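You operate a simulated robot arm through the tools that you are given. There is no shell and no other tool. Be economical: measure what you need, move in short steps, check, and stop when the job is done.

You run a simulated robot arm. Do the job below in one go: nothing can be reset, and whatever is moved stays where it is left.

## Task
Press the orange tube's cap home and stand it in the tube tray.
Fine: use the press; its tray ends pulled out.

The check looks at the end state, three seconds after you hand in, the way a careful person would. Anything else that was tipped, shoved, dropped, spilled or broken makes it a failure. A push-on lid holds only when it is set on centred and level and pressed home; a screw cap is set on level and turned clockwise until tight.

## Robot
A 7-joint arm with a two-finger parallel gripper, fixed in place. Base frame: the origin is at the foot of the arm, x ahead of it, y to its left, z up; the work surface is at about z = 0.78. Lengths are in m, angles in degrees, forces in N, time in s.
Its first joint turns from -166.0 to 166.0 degrees. Payload 4.4 kg.
The tool frame sits at the grasp point between the pads (the TCP): z along the fingers, y along the line on which they close. The tips reach 0.023 m beyond it. The gripper opens to 0.094 m. The fingers are 0.038 m wide and 0.01 m thick; the gripper's body (0.054 by 0.096 m) begins 0.039 m behind the TCP.
Orientation is told as [roll, pitch, yaw] about the base's x, y, z axes, in that order, counted from this pose: with the fingers straight down and closing along the base's y, the tool's x points along the base's -x, its y along +y and its z along -z.

## Interface
- The arm moves only by the tool send_rows. Its argument "series" is a list that holds one entry, the list of rows, each a list of 7 numbers: the shift along the tool's x, y, z in m, then the turn, a rotation vector about the tool's x, y, z in degrees, then the finger opening in m, from 0 to 0.094. In form: [[[dx, dy, dz, ax, ay, az, fingers], ...]]. A call has 1 to 8 rows; each row shifts and turns the commanded pose from where the row before left it, along the tool's axes as they then stand. Each row takes 0.2 s and may step no farther than 0.05 m and 8.6 degrees from the row before; otherwise, or with a gripper value out of range, the whole call is refused. A pose out of reach is approached as far as the arm can. The call stops where the force on the tool passes 90 N (or 10 N more than at its start, if that is more) or the arm is blocked; 0.2 s more then pass. Each finger travels about 0.072 m/s and halts on what it meets, pressing with about 23 N; the grip force reading is that of the motor and also rises with nothing between the fingers. The clock runs only during rows and for 0.2 s after the last one: add rows that do not move to give the fingers time. The reply holds the time, the measured pose of the TCP, the force on the tool along the base axes, the opening and the grip force, in the units named above and with some noise, and new pictures: "views" is both (left out), scene, wrist or none.
- Cameras (640 x 400 px; columns grow to the right, rows downward): "scene" is fixed at [0.3993, 0.6491, 1.5077]; the picture's right is [-0.64, -0.77, 0.00], its down [-0.54, 0.45, -0.71] and it looks along [0.55, -0.46, -0.70] (base axes); focal length 321 px, centre (320, 200). "wrist" rides on the gripper at [0.086, 0.016, -0.074] in the tool frame; the picture's right is [-0.18, 0.98, 0.00], its down [-0.58, -0.11, -0.81] and it looks along [-0.79, -0.15, 0.59] (tool axes); focal length 243 px, centre (320, 200). There is no depth. A picture from a camera that has moved, and an enlarged one, comes with that camera's place and axes in the base frame and with its lens.
- zoom(camera, box): a new picture of the part [left, top, right, bottom] of that camera's present view, enlarged. It takes no simulated time.
- close_job(): hands the job in; it is judged then, once.

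Work in short steps. Places have to be worked out from the pictures, the camera data and where the tool is seen: move nearer, look again, correct. Check each grasp and each placing, and mend what went wrong. You have 120 turns and 170 pictures in all, those below and enlarged ones among them. Open the gripper and draw the arm clear of the work before you hand the job in, unless the task says otherwise; then end with one line.

The tools are called after "Request:" as name(argument=value, ...) on one line, values as JSON. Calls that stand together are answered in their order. send_rows: Moves the arm, as the interface text tells. Its arguments: {"type":"object","properties":{"series":{"type":"array"},"views":{"type":"string","enum":["both","scene","wrist","none"]}},"required":["series"]} The other tools are called the same way: zoom (camera, box) takes an enlarged picture of a part of a camera's view; close_job () hands the job in.

At the start:

```text
time: 0.0
tool_pos: [0.7473, 0.1072, 1.1941]
tcp_rot: [0.0, 0.0, 0.0]
ft_force: [-0.6, 0.4, 0.1]
grip_width: 0.0939
grip_force: 0.0
```

scene: 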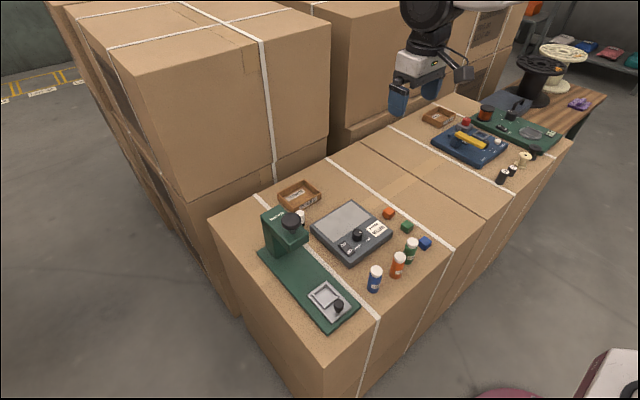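
wrist: 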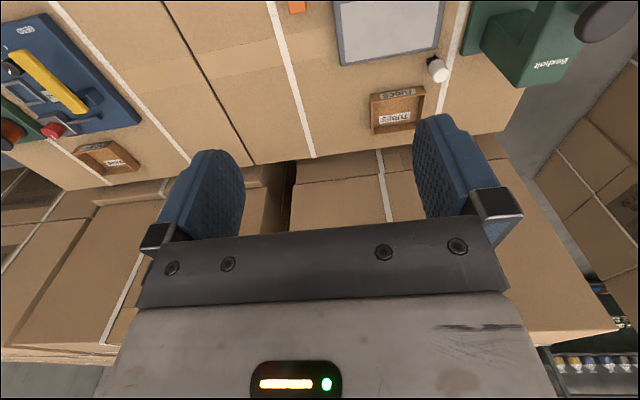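

I'll look closer at the press, the tubes and the trays before moving.

Request:
zoom(camera="scene", box=[240, 170, 440, 340])

Request:
zoom(camera="scene", box=[400, 80, 580, 200])

Request:
zoom(camera="scene", box=[340, 200, 440, 300])

```text
2.35 times, centred on (340, 255) of scene
camera zoom: at [0.3993, 0.6491, 1.5077], right [-0.64, -0.77, 0.0], down [-0.54, 0.45, -0.71], along [0.55, -0.46, -0.7], focal length 755 px, centre (273, 71)
```

zoom: 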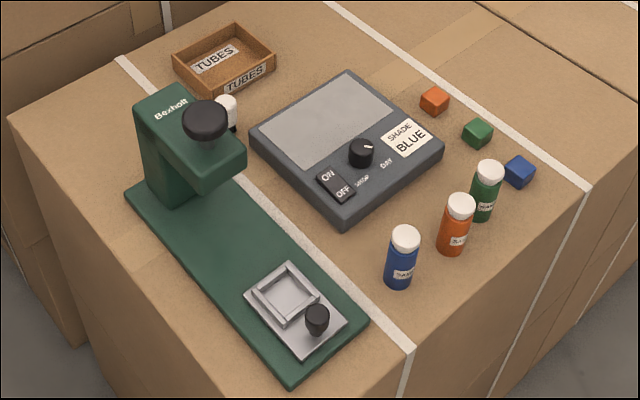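

```text
3.33 times, centred on (490, 140) of scene
camera zoom: at [0.3993, 0.6491, 1.5077], right [-0.64, -0.77, 0.0], down [-0.54, 0.45, -0.71], along [0.55, -0.46, -0.7], focal length 1070 px, centre (-247, 400)
```

zoom: 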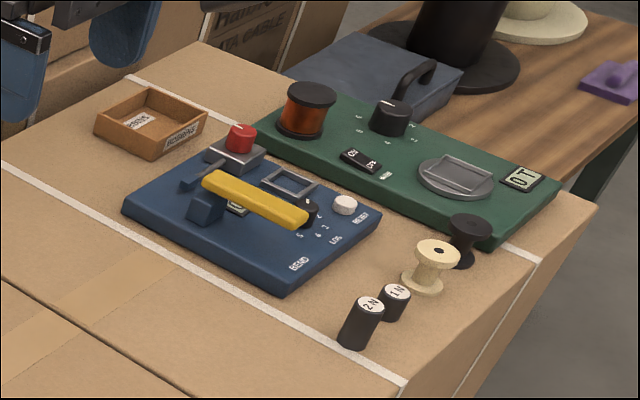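

```text
4.00 times, centred on (390, 250) of scene
camera zoom: at [0.3993, 0.6491, 1.5077], right [-0.64, -0.77, 0.0], down [-0.54, 0.45, -0.71], along [0.55, -0.46, -0.7], focal length 1283 px, centre (40, 0)
```

zoom: 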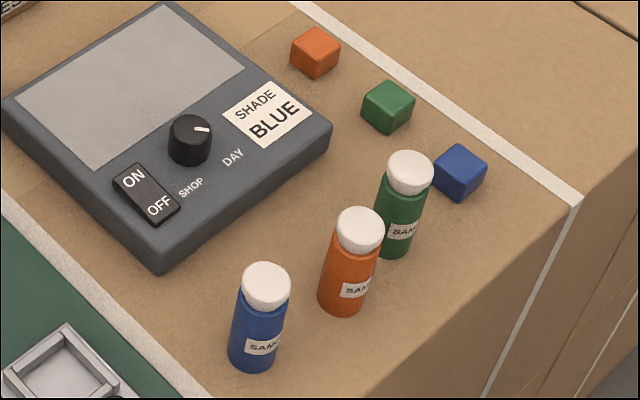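

The orange tube stands at about (0.63, 0.20), the press runs along x at y≈0.39 with its slide knob at the near end, and the TUBES tray is near (1.0, 0.22). I move the wrist camera down for a closer look at the tubes.

Request:
send_rows(series=[[[0.03, 0.014, 0.03, 0, 0, 0, 0.094], [0.03, 0.014, 0.03, 0, 0, 0, 0.094], [0.03, 0.014, 0.03, 0, 0, 0, 0.094], [0.03, 0.014, 0.03, 0, 0, 0, 0.094], [0.03, 0.014, 0.03, 0, 0, 0, 0.094], [0.03, 0.014, 0.03, 0, 0, 0, 0.094], [0.03, 0.014, 0.03, 0, 0, 0, 0.094], [0.03, 0.014, 0.03, 0, 0, 0, 0.094]]])

```text
time: 1.8
tool_pos: [0.5093, 0.2195, 0.9515]
tcp_rot: [0.1, 0.0, 0.0]
ft_force: [-0.4, -0.4, -0.7]
grip_width: 0.0942
grip_force: 0.1
camera wrist: at [0.4209, 0.2365, 1.0261], right [0.18, 0.98, 0.0], down [0.58, -0.11, 0.81], along [0.79, -0.15, -0.59], focal length 243 px, centre (320, 200)
```

scene: 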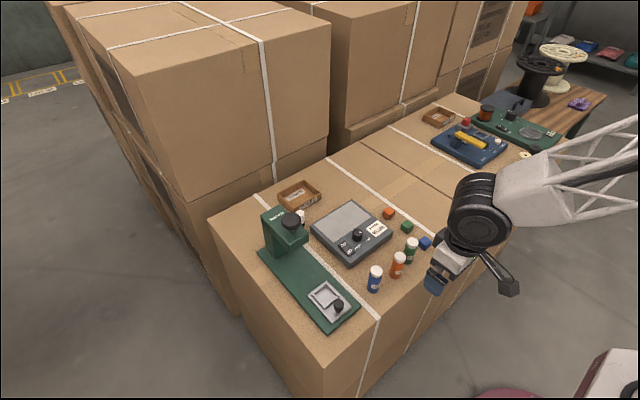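
wrist: 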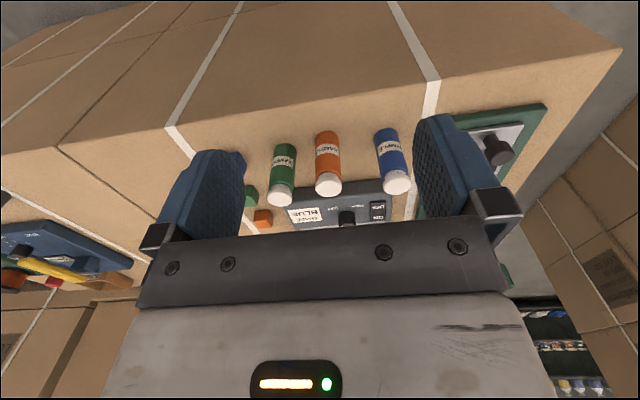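

The image is upside-down (its down is world up). I zoom on the tubes to gauge the cap and body sizes.

Request:
zoom(camera="wrist", box=[240, 110, 430, 230])

Request:
zoom(camera="wrist", box=[420, 80, 580, 200])

```text
3.33 times, centred on (335, 170) of wrist
camera zoom: at [0.4209, 0.2365, 1.0261], right [0.18, 0.98, 0.0], down [0.58, -0.11, 0.81], along [0.79, -0.15, -0.59], focal length 809 px, centre (270, 300)
```

zoom: 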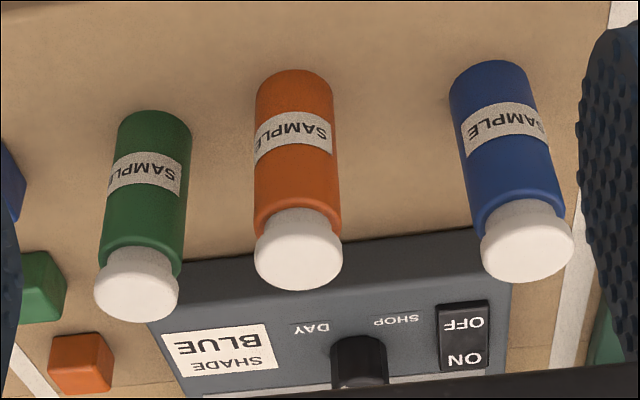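

```text
3.33 times, centred on (500, 140) of wrist
camera zoom: at [0.4209, 0.2365, 1.0261], right [0.18, 0.98, 0.0], down [0.58, -0.11, 0.81], along [0.79, -0.15, -0.59], focal length 809 px, centre (-280, 400)
```

zoom: 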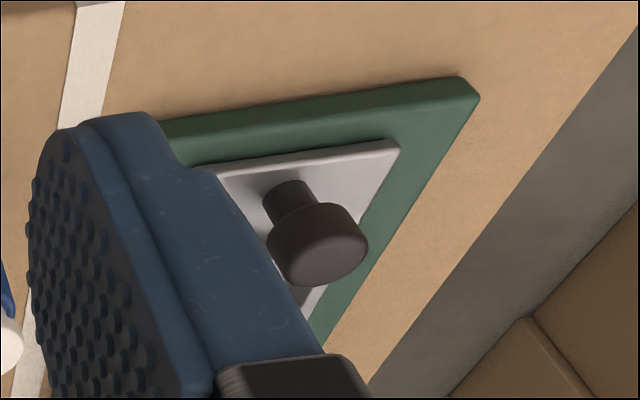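

The caps are no wider than the bodies; orange sits at ≈(0.624, 0.208) with its top at ≈0.871, and the neighbours are ~6 cm away. I tilt the fingers 20° forward (this helps reach the tray later), narrow the opening and move above the orange tube.

Request:
send_rows(series=[[[0, 0, 0, 0, -6.667, 0, 0.056], [0, 0, 0, 0, -6.667, 0, 0.056], [0, 0, 0, 0, -6.666, 0, 0.056], [-0.034, -0.004, 0.0193, 0, 0, 0, 0.056], [-0.034, -0.004, 0.0193, 0, 0, 0, 0.056], [-0.033, -0.0035, 0.0194, 0, 0, 0, 0.056], [0, 0, 0, 0, 0, 0, 0.056]]])

```text
time: 3.4
tool_pos: [0.626, 0.2089, 0.9327]
tcp_rot: [-0.1, -20.0, -0.1]
ft_force: [-0.3, -0.5, 0.0]
grip_width: 0.0561
grip_force: 0.1
camera wrist: at [0.5177, 0.2258, 0.9727], right [0.17, 0.98, 0.06], down [0.27, -0.11, 0.96], along [0.95, -0.15, -0.28], focal length 243 px, centre (320, 200)
```

scene: 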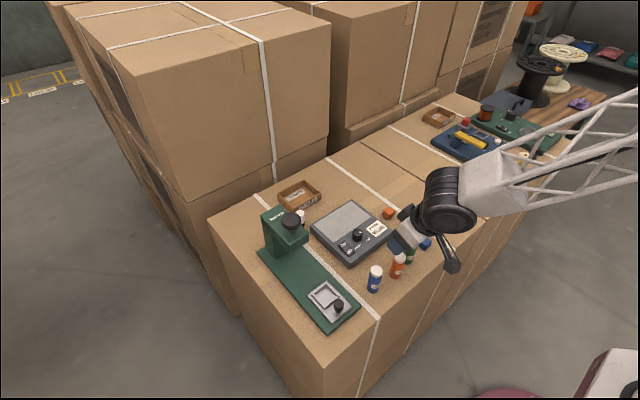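
wrist: 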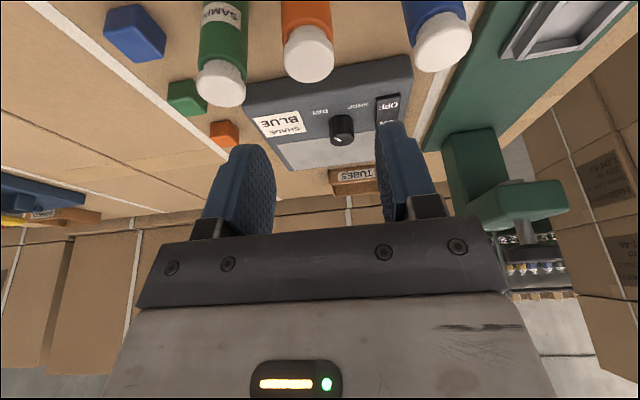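

The cap centre triangulates to (0.621, 0.208), right under the TCP. I descend straight to z≈0.843 with the fingers open.

Request:
send_rows(series=[[[0.0109, -0.0002, 0.028, 0, 0, 0, 0.056], [0.0109, -0.0002, 0.028, 0, 0, 0, 0.056], [0.0109, -0.0002, 0.028, 0, 0, 0, 0.056], [0, 0, 0, 0, 0, 0, 0.056]]])

Request:
zoom(camera="scene", box=[340, 200, 460, 300])

```text
time: 4.4
tool_pos: [0.6221, 0.209, 0.8432]
tcp_rot: [0.0, -19.9, 0.0]
ft_force: [-0.4, 0.3, -0.3]
grip_width: 0.0557
grip_force: 0.0
camera wrist: at [0.5148, 0.2256, 0.8842], right [0.17, 0.98, 0.06], down [0.27, -0.11, 0.96], along [0.95, -0.15, -0.28], focal length 243 px, centre (320, 200)
```

scene: 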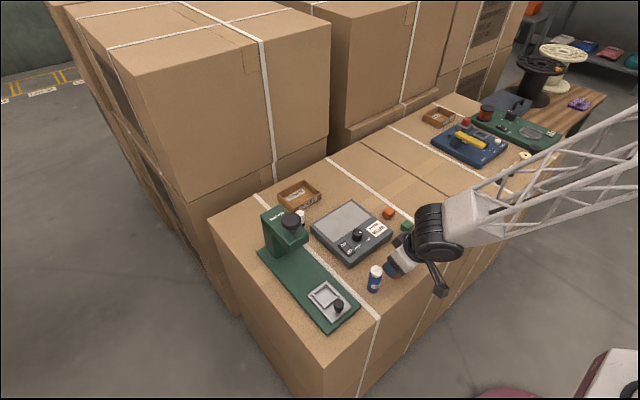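
wrist: 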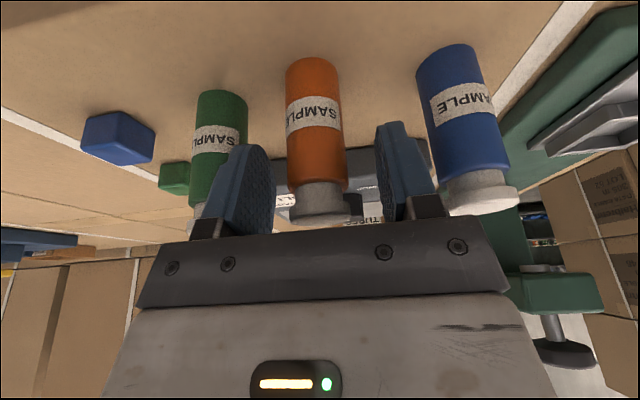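

```text
4.00 times, centred on (400, 250) of scene
camera zoom: at [0.3993, 0.6491, 1.5077], right [-0.64, -0.77, 0.0], down [-0.54, 0.45, -0.71], along [0.55, -0.46, -0.7], focal length 1283 px, centre (0, 0)
```

zoom: 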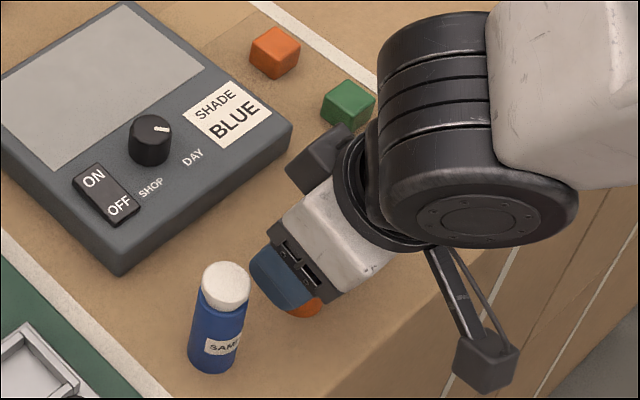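

The tube is between the pads, apparently centred. I zoom in to check the cap profile and the clearance.

Request:
zoom(camera="wrist", box=[180, 40, 530, 250])

```text
1.83 times, centred on (355, 145) of wrist
camera zoom: at [0.5148, 0.2256, 0.8842], right [0.17, 0.98, 0.06], down [0.27, -0.11, 0.96], along [0.95, -0.15, -0.28], focal length 444 px, centre (256, 301)
```

zoom: 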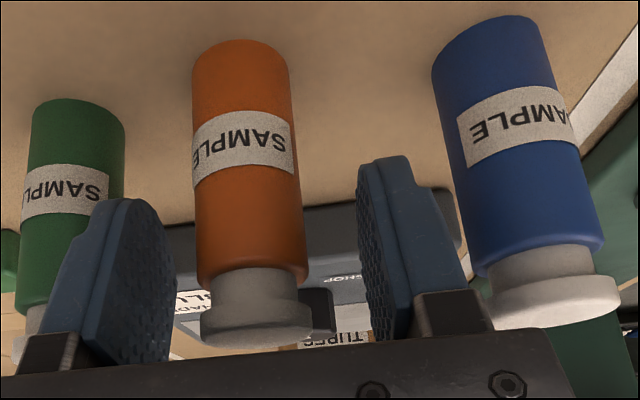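

The cap looks mushroom-shaped, with a head possibly wider than the body. I back off 10 cm along −x for a clean side view before deciding on a grasp.

Request:
send_rows(series=[[[0.0313, 0, -0.0114, 0, 0, 0, 0.056], [0.0313, 0, -0.0114, 0, 0, 0, 0.056], [0.0313, 0, -0.0114, 0, 0, 0, 0.056], [0, 0, 0, 0, 0, 0, 0.056]]], views="wrist")

Request:
zoom(camera="wrist", box=[250, 120, 410, 220])

```text
time: 5.4
tool_pos: [0.5208, 0.2068, 0.8435]
tcp_rot: [-0.1, -20.0, 0.0]
ft_force: [0.2, 0.2, 0.4]
grip_width: 0.056
grip_force: 0.0
camera wrist: at [0.4134, 0.2241, 0.8836], right [0.17, 0.98, 0.06], down [0.27, -0.11, 0.96], along [0.95, -0.15, -0.28], focal length 243 px, centre (320, 200)
```

wrist: 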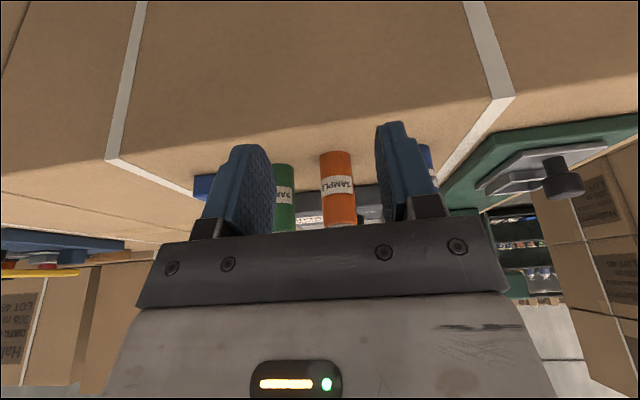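

```text
4.00 times, centred on (330, 170) of wrist
camera zoom: at [0.4134, 0.2241, 0.8836], right [0.17, 0.98, 0.06], down [0.27, -0.11, 0.96], along [0.95, -0.15, -0.28], focal length 970 px, centre (280, 320)
```

zoom: 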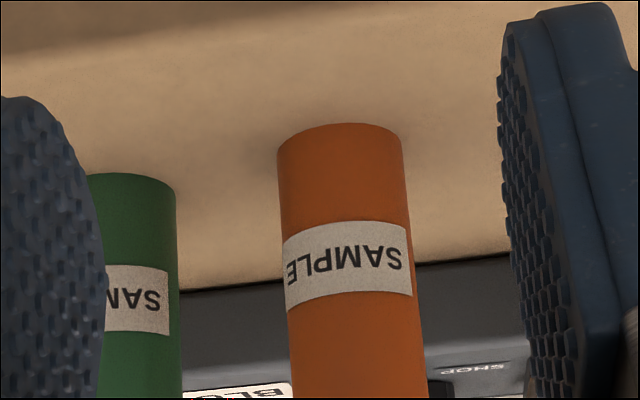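

The body hides the cap; raising 6 cm to see it.

Request:
send_rows(series=[[[-0.0103, 0, -0.0282, 0, 0, 0, 0.056], [-0.0103, 0, -0.0282, 0, 0, 0, 0.056], [0, 0, 0, 0, 0, 0, 0.056]]], views="none")

Request:
zoom(camera="wrist", box=[250, 80, 410, 180])

```text
time: 6.2
tool_pos: [0.5209, 0.2079, 0.9029]
tcp_rot: [0.0, -20.0, 0.0]
ft_force: [-1.2, 0.0, 0.1]
grip_width: 0.0559
grip_force: 0.0
```

```text
4.00 times, centred on (330, 130) of wrist
camera zoom: at [0.4123, 0.2247, 0.9437], right [0.17, 0.98, 0.06], down [0.27, -0.11, 0.96], along [0.95, -0.15, -0.28], focal length 970 px, centre (280, 480)
```

zoom: 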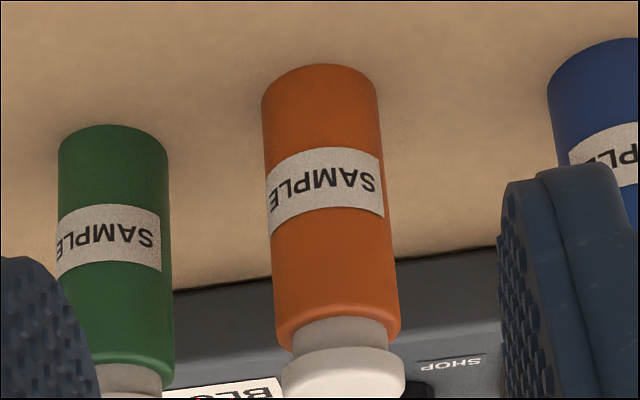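

The cap head (~28.8 mm) is narrower than the body (~30 mm), so the pads will hold only the body. I go back along the same path and close.

Request:
send_rows(series=[[[0.0103, 0, 0.0282, 0, 0, 0, 0.056], [0.0103, 0, 0.0282, 0, 0, 0, 0.056], [-0.0313, 0, 0.0114, 0, 0, 0, 0.056], [-0.0313, 0, 0.0114, 0, 0, 0, 0.056], [-0.0313, 0, 0.0114, 0, 0, 0, 0.056], [0, 0, 0, 0, 0, 0, 0.056], [0, 0, 0, 0, 0, 0, 0.04], [0, 0, 0, 0, 0, 0, 0.036]]])

```text
time: 8.0
tool_pos: [0.6205, 0.207, 0.8452]
tcp_rot: [0.0, -20.0, 0.0]
ft_force: [-0.4, 0.2, -0.2]
grip_width: 0.0359
grip_force: 0.0
camera wrist: at [0.5137, 0.2247, 0.8854], right [0.17, 0.98, 0.06], down [0.27, -0.11, 0.96], along [0.95, -0.15, -0.28], focal length 243 px, centre (320, 200)
```

scene: 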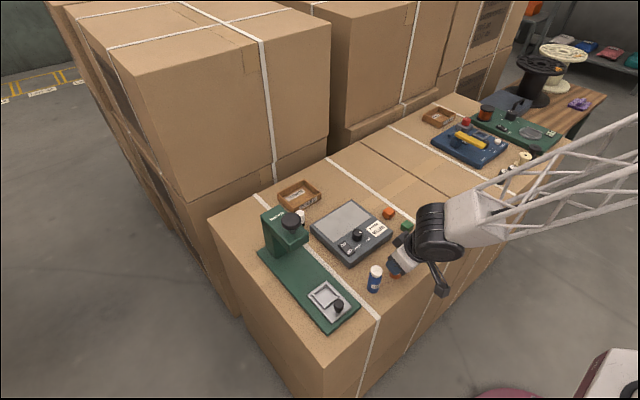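
wrist: 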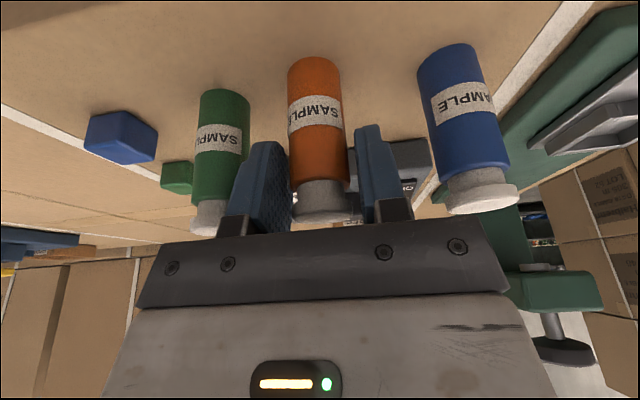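

Centred and clear of both neighbours. I close the grip on the body.

Request:
send_rows(series=[[[0, 0, 0, 0, 0, 0, 0.026], [0, 0, 0, 0, 0, 0, 0.024], [0, 0, 0, 0, 0, 0, 0.024]]], views="wrist")

```text
time: 8.8
tool_pos: [0.62, 0.2082, 0.8446]
tcp_rot: [-0.1, -20.0, 0.0]
ft_force: [-0.4, -0.1, 0.5]
grip_width: 0.0294
grip_force: 23.0
camera wrist: at [0.5136, 0.2247, 0.8854], right [0.17, 0.98, 0.06], down [0.27, -0.11, 0.96], along [0.95, -0.15, -0.28], focal length 243 px, centre (320, 200)
```

wrist: 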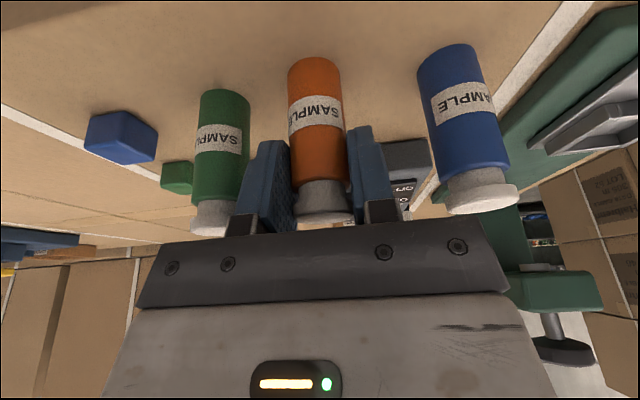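

Gripped at 29.4 mm, matching the body diameter. I lift slowly by about 12 cm.

Request:
send_rows(series=[[[-0.0034, 0, -0.0094, 0, 0, 0, 0.024], [-0.0068, 0, -0.0188, 0, 0, 0, 0.024], [-0.0086, 0, -0.0235, 0, 0, 0, 0.024], [-0.0086, 0, -0.0235, 0, 0, 0, 0.024], [-0.0086, 0, -0.0235, 0, 0, 0, 0.024], [-0.0068, 0, -0.0188, 0, 0, 0, 0.024], [0, 0, 0, 0, 0, 0, 0.024]]])

Request:
zoom(camera="scene", box=[300, 160, 460, 320])

```text
time: 10.4
tool_pos: [0.6219, 0.2065, 0.9685]
tcp_rot: [0.0, -20.0, -0.1]
ft_force: [0.1, 0.5, -1.1]
grip_width: 0.0294
grip_force: 23.2
camera wrist: at [0.5141, 0.2243, 1.0101], right [0.17, 0.98, 0.06], down [0.27, -0.11, 0.96], along [0.95, -0.15, -0.28], focal length 243 px, centre (320, 200)
```

scene: 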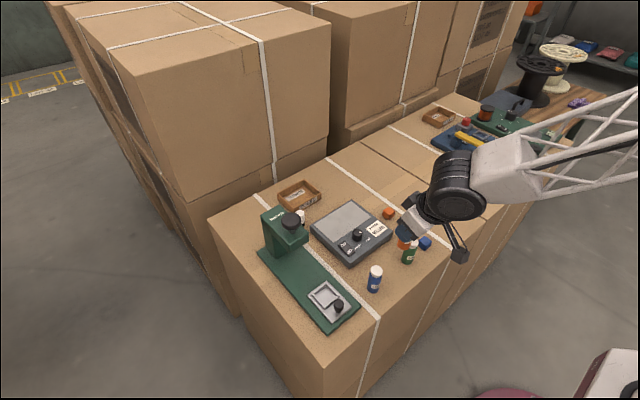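
wrist: 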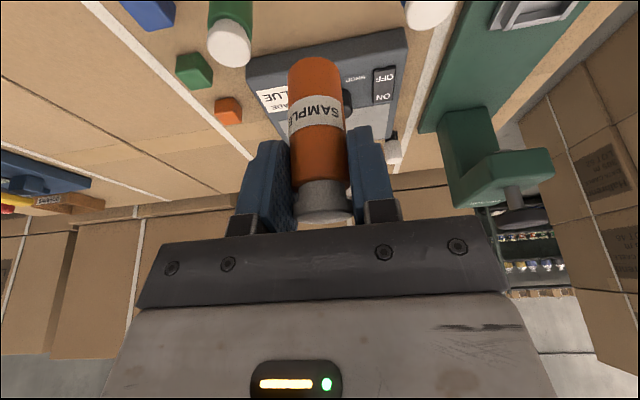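

```text
2.50 times, centred on (380, 240) of scene
camera zoom: at [0.3993, 0.6491, 1.5077], right [-0.64, -0.77, 0.0], down [-0.54, 0.45, -0.71], along [0.55, -0.46, -0.7], focal length 802 px, centre (170, 100)
```

zoom: 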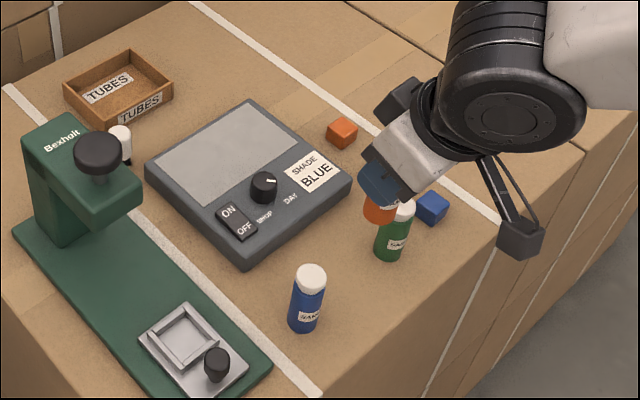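

The tube and cap came up together. I move toward the slide, with a sideways offset so the wrist camera can see the pocket past the tube.

Request:
send_rows(series=[[[0.0188, 0.04, -0.0068, 0, 0, 0, 0.024], [0.0188, 0.04, -0.0068, 0, 0, 0, 0.024], [0.0188, 0.04, -0.0068, 0, 0, 0, 0.024], [0, 0, 0, 0, 0, 0, 0.024]]], views="wrist")

Request:
zoom(camera="wrist", box=[300, 20, 500, 145])

Request:
zoom(camera="scene", box=[300, 265, 370, 335])

```text
time: 11.4
tool_pos: [0.5633, 0.327, 0.9672]
tcp_rot: [0.0, -19.9, 0.0]
ft_force: [0.7, 0.0, -0.7]
grip_width: 0.0292
grip_force: 23.2
camera wrist: at [0.4547, 0.3448, 1.008], right [0.17, 0.98, 0.06], down [0.27, -0.11, 0.96], along [0.95, -0.15, -0.28], focal length 243 px, centre (320, 200)
```

wrist: 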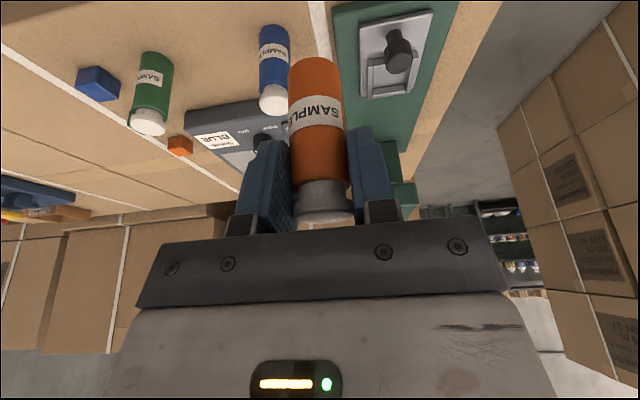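

```text
3.20 times, centred on (400, 82) of wrist
camera zoom: at [0.4547, 0.3448, 1.008], right [0.17, 0.98, 0.06], down [0.27, -0.11, 0.96], along [0.95, -0.15, -0.28], focal length 776 px, centre (64, 576)
```

zoom: 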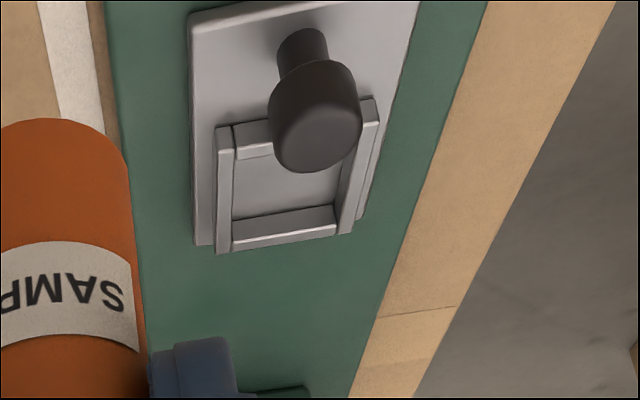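

```text
5.71 times, centred on (335, 300) of scene
camera zoom: at [0.3993, 0.6491, 1.5077], right [-0.64, -0.77, 0.0], down [-0.54, 0.45, -0.71], along [0.55, -0.46, -0.7], focal length 1833 px, centre (234, -371)
```

zoom: 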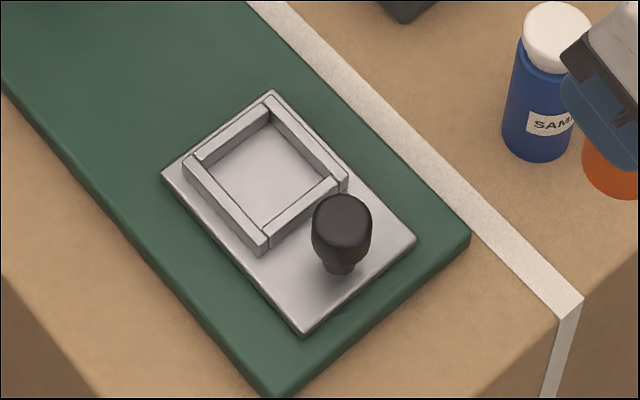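

I judge the pocket centre at ≈(0.687, 0.395), inner size ≈36 mm for a 30 mm tube. I move above it with the tube bottom about 4 cm over the walls.

Request:
send_rows(series=[[[-0.0389, 0.0227, 0.0142, 0, 0, 0, 0.024], [-0.0389, 0.0227, 0.0142, 0, 0, 0, 0.024], [-0.0389, 0.0227, 0.0142, 0, 0, 0, 0.024], [0.0086, 0, 0.0235, 0, 0, 0, 0.024], [0.0086, 0, 0.0235, 0, 0, 0, 0.024], [0, 0, 0, 0, 0, 0, 0.024]]])

Request:
zoom(camera="scene", box=[290, 240, 390, 340])

Request:
zoom(camera="wrist", box=[220, 0, 420, 125])

```text
time: 12.8
tool_pos: [0.6848, 0.3969, 0.9169]
tcp_rot: [-0.1, -20.0, 0.0]
ft_force: [-0.5, -0.4, -0.8]
grip_width: 0.0292
grip_force: 22.8
camera wrist: at [0.5775, 0.4136, 0.9579], right [0.17, 0.98, 0.06], down [0.27, -0.11, 0.96], along [0.95, -0.15, -0.28], focal length 243 px, centre (320, 200)
```

scene: 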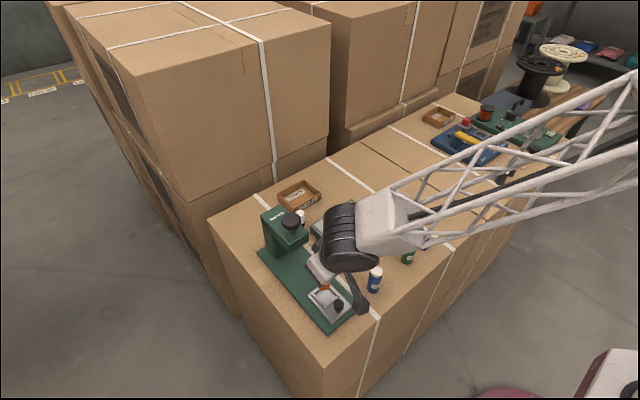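
wrist: 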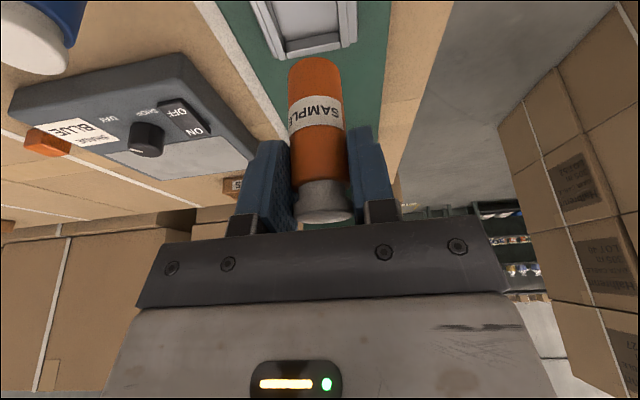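

```text
4.00 times, centred on (340, 290) of scene
camera zoom: at [0.3993, 0.6491, 1.5077], right [-0.64, -0.77, 0.0], down [-0.54, 0.45, -0.71], along [0.55, -0.46, -0.7], focal length 1283 px, centre (240, -160)
```

zoom: 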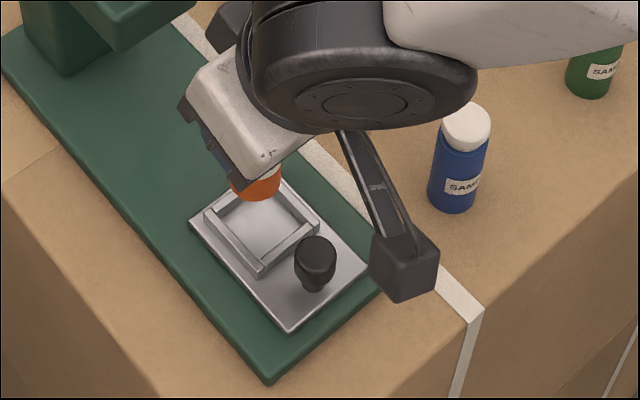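

```text
3.20 times, centred on (320, 62) of wrist
camera zoom: at [0.5775, 0.4136, 0.9579], right [0.17, 0.98, 0.06], down [0.27, -0.11, 0.96], along [0.95, -0.15, -0.28], focal length 776 px, centre (320, 640)
```

zoom: 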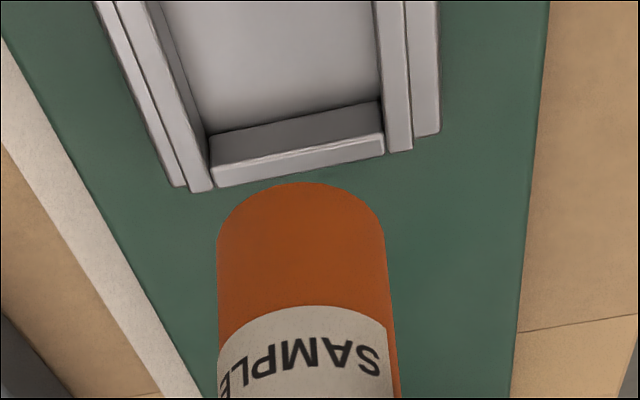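

Relative to the pocket in the same picture, the tube is ~3 mm too far toward +y. I correct this and lower to about 1.5 cm above the walls, then check.

Request:
send_rows(series=[[[0.0051, -0.0015, 0.0125, 0, 0, 0, 0.024], [0.0051, -0.0015, 0.0125, 0, 0, 0, 0.024], [0, 0, 0, 0, 0, 0, 0.024]]], views="none")

Request:
zoom(camera="scene", box=[300, 260, 370, 330])

Request:
zoom(camera="wrist", box=[220, 0, 420, 125])

```text
time: 13.6
tool_pos: [0.6849, 0.3923, 0.8894]
tcp_rot: [0.0, -20.0, 0.0]
ft_force: [0.0, 0.6, -1.4]
grip_width: 0.0291
grip_force: 23.0
```

```text
5.71 times, centred on (335, 295) of scene
camera zoom: at [0.3993, 0.6491, 1.5077], right [-0.64, -0.77, 0.0], down [-0.54, 0.45, -0.71], along [0.55, -0.46, -0.7], focal length 1833 px, centre (234, -343)
```

zoom: 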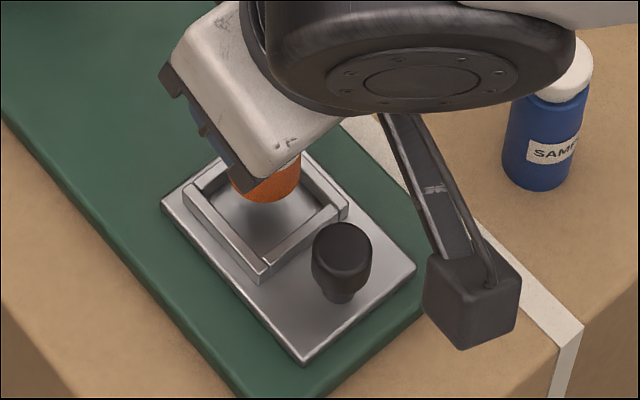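

```text
3.20 times, centred on (320, 62) of wrist
camera zoom: at [0.5771, 0.409, 0.9302], right [0.17, 0.98, 0.06], down [0.27, -0.11, 0.96], along [0.95, -0.15, -0.28], focal length 776 px, centre (320, 640)
```

zoom: 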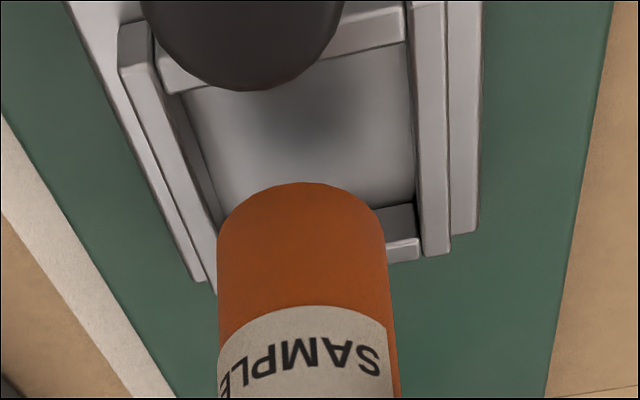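

Now y agrees (0.393 vs 0.394), and the tube is ~3 mm too far in x. I correct that and lower it into the walls gently.

Request:
send_rows(series=[[[0.0028, 0.0005, -0.001, 0, 0, 0, 0.024], [0.0021, 0, 0.0056, 0, 0, 0, 0.024], [0.0021, 0, 0.0056, 0, 0, 0, 0.024], [0.0021, 0, 0.0056, 0, 0, 0, 0.024], [0, 0, 0, 0, 0, 0, 0.024]]], views="none")

Request:
zoom(camera="scene", box=[300, 260, 370, 330])

Request:
zoom(camera="wrist", box=[220, 0, 420, 125])

```text
time: 14.8
tool_pos: [0.6802, 0.3927, 0.8732]
tcp_rot: [-0.1, -20.1, 0.1]
ft_force: [-1.2, -0.5, -0.8]
grip_width: 0.0292
grip_force: 22.9
```

```text
5.71 times, centred on (335, 295) of scene
camera zoom: at [0.3993, 0.6491, 1.5077], right [-0.64, -0.77, 0.0], down [-0.54, 0.45, -0.71], along [0.55, -0.46, -0.7], focal length 1833 px, centre (234, -343)
```

zoom: 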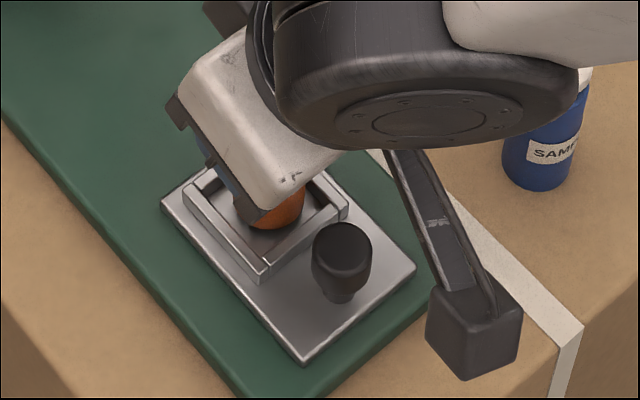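

```text
3.20 times, centred on (320, 62) of wrist
camera zoom: at [0.5738, 0.4089, 0.9129], right [0.17, 0.98, 0.06], down [0.27, -0.11, 0.96], along [0.95, -0.15, -0.28], focal length 776 px, centre (320, 640)
```

zoom: 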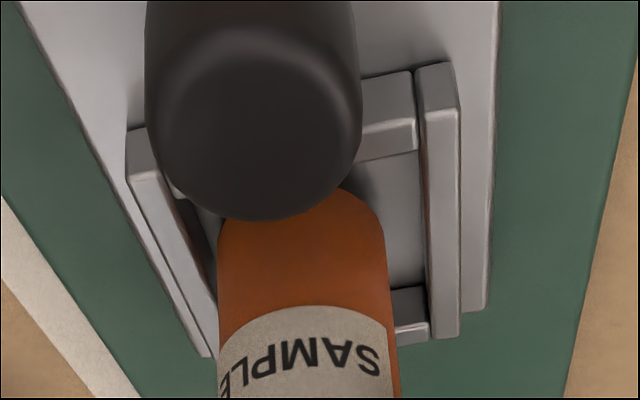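

Tube bottom is at the wall tops, within ~1–2 mm of centre in both directions. I continue down in small steps, watching the force.

Request:
send_rows(series=[[[0.0003, 0.0008, 0.0041, 0, 0, 0, 0.024], [0.0014, 0, 0.0038, 0, 0, 0, 0.024], [0, 0, 0, 0, 0, 0, 0.024]]], views="none")

Request:
zoom(camera="scene", box=[300, 260, 370, 330])

```text
time: 15.6
tool_pos: [0.6826, 0.3933, 0.8661]
tcp_rot: [0.1, -20.1, 0.0]
ft_force: [1.0, -1.4, 18.4]
grip_width: 0.0296
grip_force: 23.5
```

```text
5.71 times, centred on (335, 295) of scene
camera zoom: at [0.3993, 0.6491, 1.5077], right [-0.64, -0.77, 0.0], down [-0.54, 0.45, -0.71], along [0.55, -0.46, -0.7], focal length 1833 px, centre (234, -343)
```

zoom: 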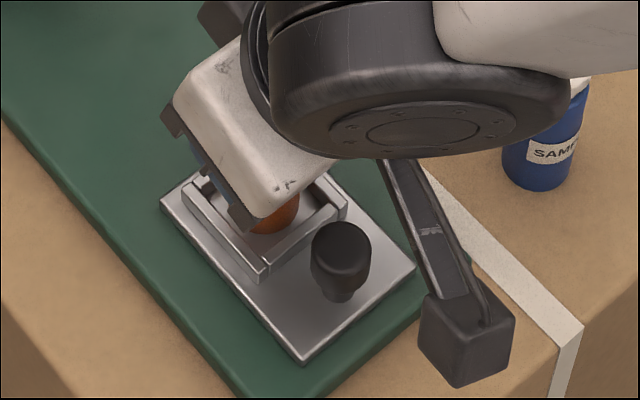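

Contact (18 N) at tube bottom ≈0.8016. I check whether it is on the pocket floor rather than on a wall.

Request:
zoom(camera="wrist", box=[220, 20, 420, 145])

Request:
zoom(camera="scene", box=[315, 270, 350, 305])

```text
3.20 times, centred on (320, 82) of wrist
camera zoom: at [0.5753, 0.4102, 0.9066], right [0.17, 0.98, 0.06], down [0.27, -0.11, 0.96], along [0.95, -0.15, -0.28], focal length 776 px, centre (320, 576)
```

zoom: 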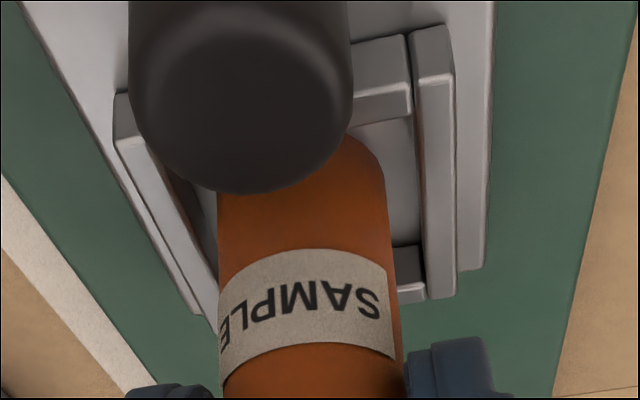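

```text
11.43 times, centred on (332, 288) of scene
camera zoom: at [0.3993, 0.6491, 1.5077], right [-0.64, -0.77, 0.0], down [-0.54, 0.45, -0.71], along [0.55, -0.46, -0.7], focal length 3667 px, centre (177, -800)
```

zoom: 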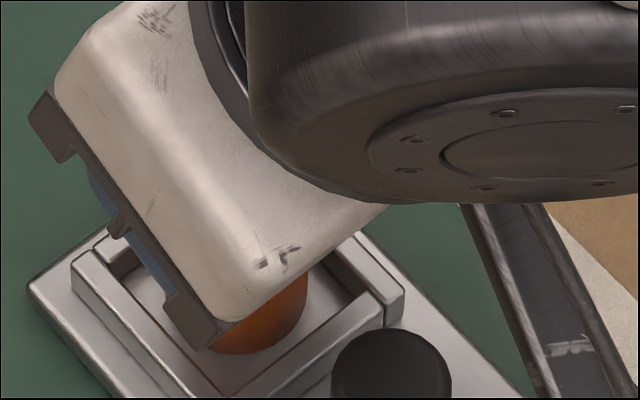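

The base rim is inside the walls, standing on the pocket floor. I release and lift straight up.

Request:
send_rows(series=[[[0, 0, 0, 0, 0, 0, 0.034], [0, 0, 0, 0, 0, 0, 0.056], [0, 0, 0, 0, 0, 0, 0.056], [-0.0034, 0, -0.0094, 0, 0, 0, 0.056], [-0.0103, 0, -0.0282, 0, 0, 0, 0.056], [-0.0103, 0, -0.0282, 0, 0, 0, 0.056], [-0.0103, 0, -0.0282, 0, 0, 0, 0.056], [0, 0, 0, 0, 0, 0, 0.056]]])

Request:
zoom(camera="scene", box=[250, 190, 400, 340])

```text
time: 17.4
tool_pos: [0.6833, 0.3929, 0.9642]
tcp_rot: [0.0, -20.0, 0.1]
ft_force: [0.4, 0.5, 0.2]
grip_width: 0.0559
grip_force: 0.0
camera wrist: at [0.5765, 0.4094, 1.0048], right [0.17, 0.98, 0.06], down [0.27, -0.11, 0.96], along [0.95, -0.15, -0.28], focal length 243 px, centre (320, 200)
```

scene: 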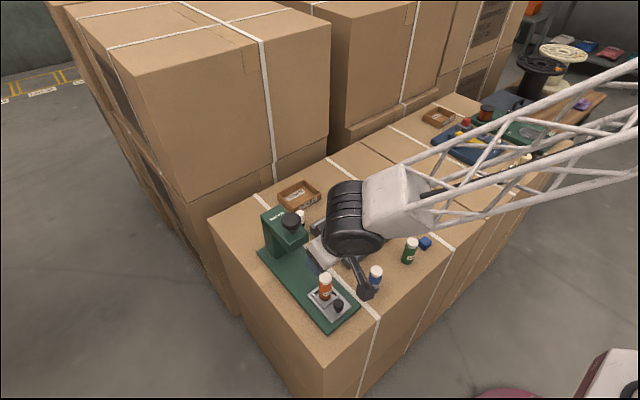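
wrist: 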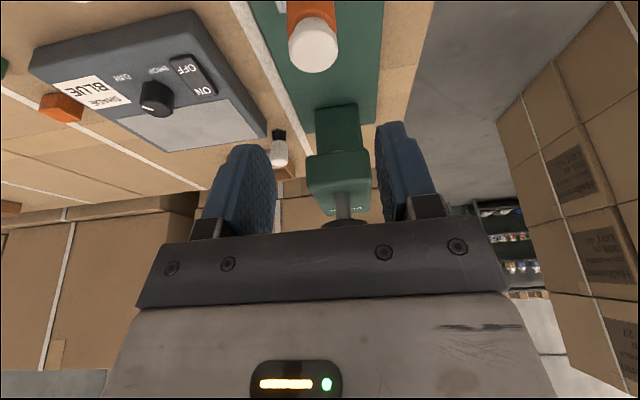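

```text
2.67 times, centred on (325, 265) of scene
camera zoom: at [0.3993, 0.6491, 1.5077], right [-0.64, -0.77, 0.0], down [-0.54, 0.45, -0.71], along [0.55, -0.46, -0.7], focal length 856 px, centre (307, 27)
```

zoom: 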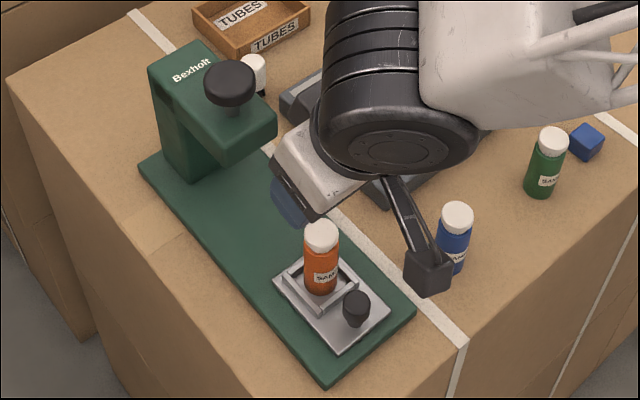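

The tube stands upright in the pocket. Next I need the slide knob's exact place, so I back off 8 cm to view it.

Request:
send_rows(series=[[[0.025, 0, -0.0091, 0, 0, 0, 0.056], [0.025, 0, -0.0091, 0, 0, 0, 0.056], [0.0252, 0, -0.0092, 0, 0, 0, 0.056], [0.0068, 0, 0.0188, 0, 0, 0, 0.056], [0, 0, 0, 0, 0, 0, 0.056]]], views="wrist")

Request:
zoom(camera="wrist", box=[220, 0, 420, 125])

Request:
zoom(camera="scene", box=[250, 190, 370, 320])

```text
time: 18.6
tool_pos: [0.6025, 0.3934, 0.945]
tcp_rot: [0.1, -20.0, 0.0]
ft_force: [-0.1, -0.1, 0.3]
grip_width: 0.0561
grip_force: 0.2
camera wrist: at [0.4953, 0.4106, 0.9852], right [0.17, 0.98, 0.06], down [0.27, -0.11, 0.96], along [0.95, -0.15, -0.28], focal length 243 px, centre (320, 200)
```

wrist: 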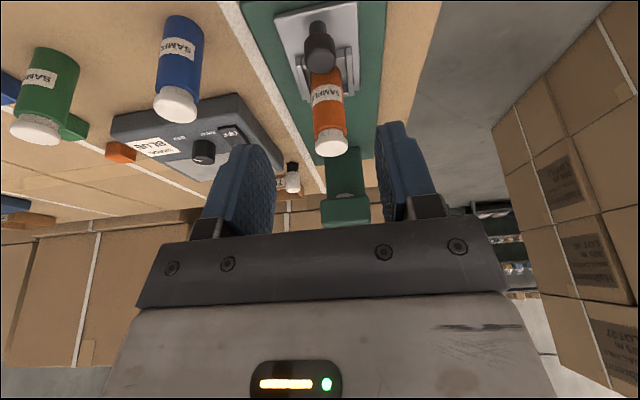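

```text
3.20 times, centred on (320, 62) of wrist
camera zoom: at [0.4953, 0.4106, 0.9852], right [0.17, 0.98, 0.06], down [0.27, -0.11, 0.96], along [0.95, -0.15, -0.28], focal length 776 px, centre (320, 640)
```

zoom: 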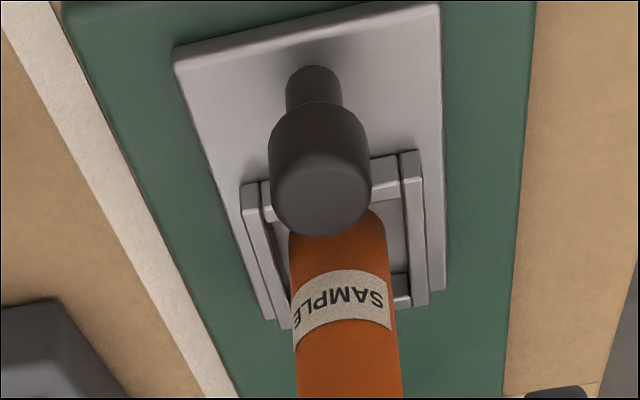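

```text
3.08 times, centred on (310, 255) of scene
camera zoom: at [0.3993, 0.6491, 1.5077], right [-0.64, -0.77, 0.0], down [-0.54, 0.45, -0.71], along [0.55, -0.46, -0.7], focal length 987 px, centre (351, 31)
```

zoom: 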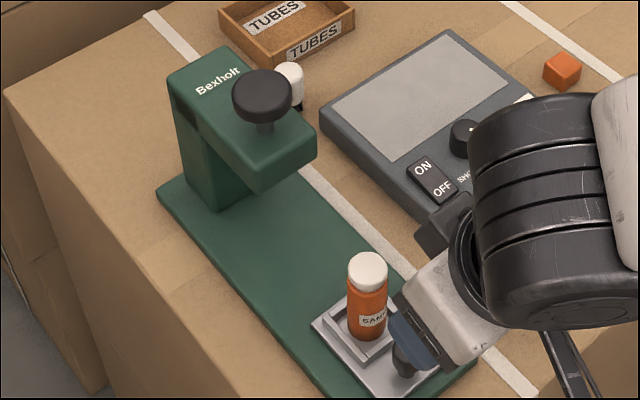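

The slide knob's head is ≈24 mm wide at (0.640, 0.395), top ≈0.838. I position the open fingers around it.

Request:
send_rows(series=[[[-0.0334, 0.0015, 0.0121, 0, 0, 0, 0.05], [0.0127, 0, 0.0348, 0, 0, 0, 0.05], [0.0127, 0, 0.0348, 0, 0, 0, 0.05], [0.0123, 0, 0.0338, 0, 0, 0, 0.05], [0, 0, 0, 0, 0, 0, 0.05]]])

Request:
zoom(camera="scene", box=[280, 220, 400, 340])

```text
time: 19.8
tool_pos: [0.638, 0.3952, 0.8364]
tcp_rot: [0.0, -20.0, 0.0]
ft_force: [0.2, -0.1, -0.1]
grip_width: 0.05
grip_force: 0.0
camera wrist: at [0.5303, 0.4114, 0.8761], right [0.17, 0.98, 0.06], down [0.27, -0.11, 0.96], along [0.95, -0.15, -0.28], focal length 243 px, centre (320, 200)
```

scene: 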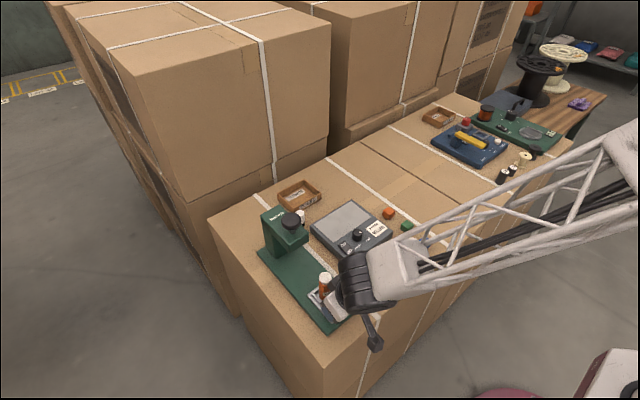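
wrist: 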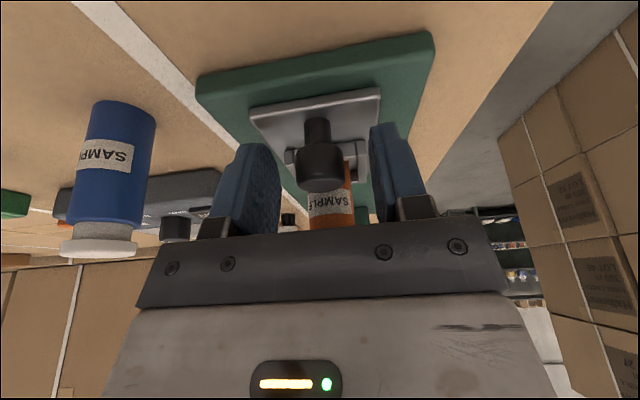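

```text
3.33 times, centred on (340, 280) of scene
camera zoom: at [0.3993, 0.6491, 1.5077], right [-0.64, -0.77, 0.0], down [-0.54, 0.45, -0.71], along [0.55, -0.46, -0.7], focal length 1070 px, centre (253, -67)
```

zoom: 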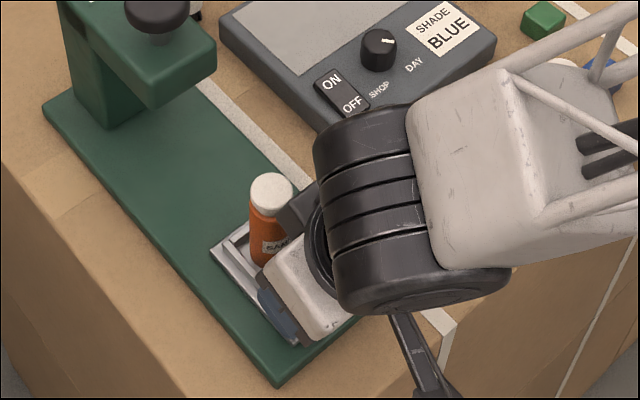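

The knob is centred between the fingers. A block on the wrist's front might foul the press head at full travel, so before gripping I lean back to 40° tilt and take the knob slightly nearer.

Request:
send_rows(series=[[[0.0043, 0, -0.0058, 0, 0, 0, 0.05], [0, 0, 0, 0, -6.667, 0, 0.05], [0, 0, 0, 0, -6.667, 0, 0.05], [0, 0, 0, 0, -6.666, 0, 0.05], [0, 0, 0, 0, 0, 0, 0.05]]])

Request:
zoom(camera="scene", box=[280, 220, 400, 340])

```text
time: 21.0
tool_pos: [0.6325, 0.3951, 0.8396]
tcp_rot: [0.0, -40.1, 0.0]
ft_force: [0.1, 0.3, 0.0]
grip_width: 0.0498
grip_force: 0.1
camera wrist: at [0.5168, 0.4117, 0.841], right [0.14, 0.98, 0.12], down [-0.07, -0.11, 0.99], along [0.99, -0.15, 0.06], focal length 243 px, centre (320, 200)
```

scene: 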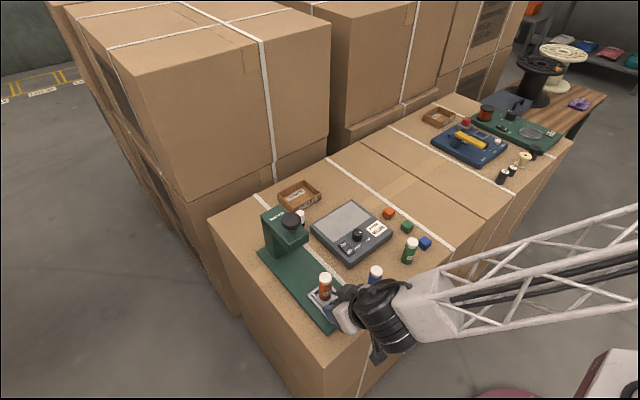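
wrist: 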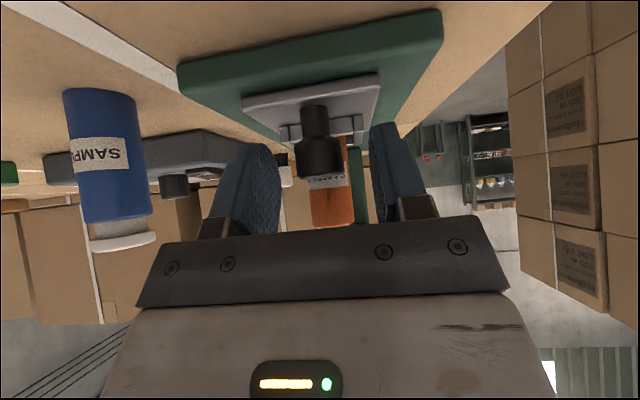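

```text
3.33 times, centred on (340, 280) of scene
camera zoom: at [0.3993, 0.6491, 1.5077], right [-0.64, -0.77, 0.0], down [-0.54, 0.45, -0.71], along [0.55, -0.46, -0.7], focal length 1070 px, centre (253, -67)
```

zoom: 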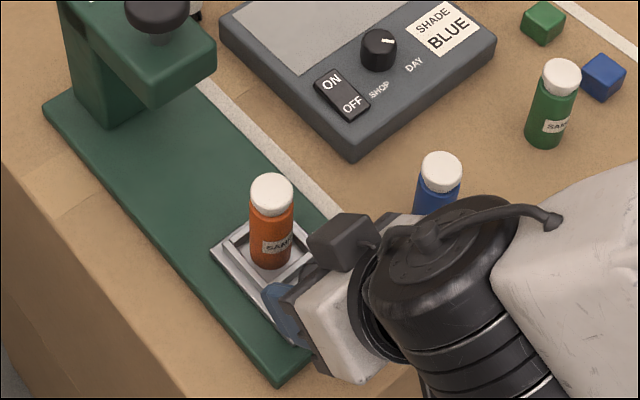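

The block is now well clear of tube and head. I grip the slide knob.

Request:
send_rows(series=[[[0, 0, 0, 0, 0, 0, 0.03], [0, 0, 0, 0, 0, 0, 0.018], [0, 0, 0, 0, 0, 0, 0.018], [0, 0, 0, 0, 0, 0, 0.018]]], views="wrist")

```text
time: 22.0
tool_pos: [0.6321, 0.3956, 0.8393]
tcp_rot: [0.1, -40.0, 0.1]
ft_force: [0.0, -1.5, 0.9]
grip_width: 0.0229
grip_force: 45.8
camera wrist: at [0.5169, 0.4116, 0.8412], right [0.14, 0.98, 0.12], down [-0.07, -0.11, 0.99], along [0.99, -0.15, 0.06], focal length 243 px, centre (320, 200)
```

wrist: 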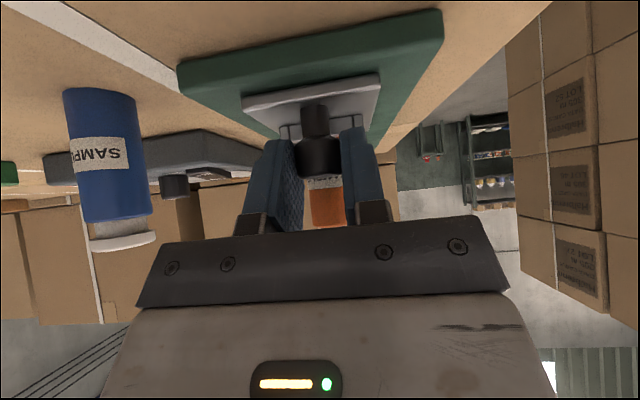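

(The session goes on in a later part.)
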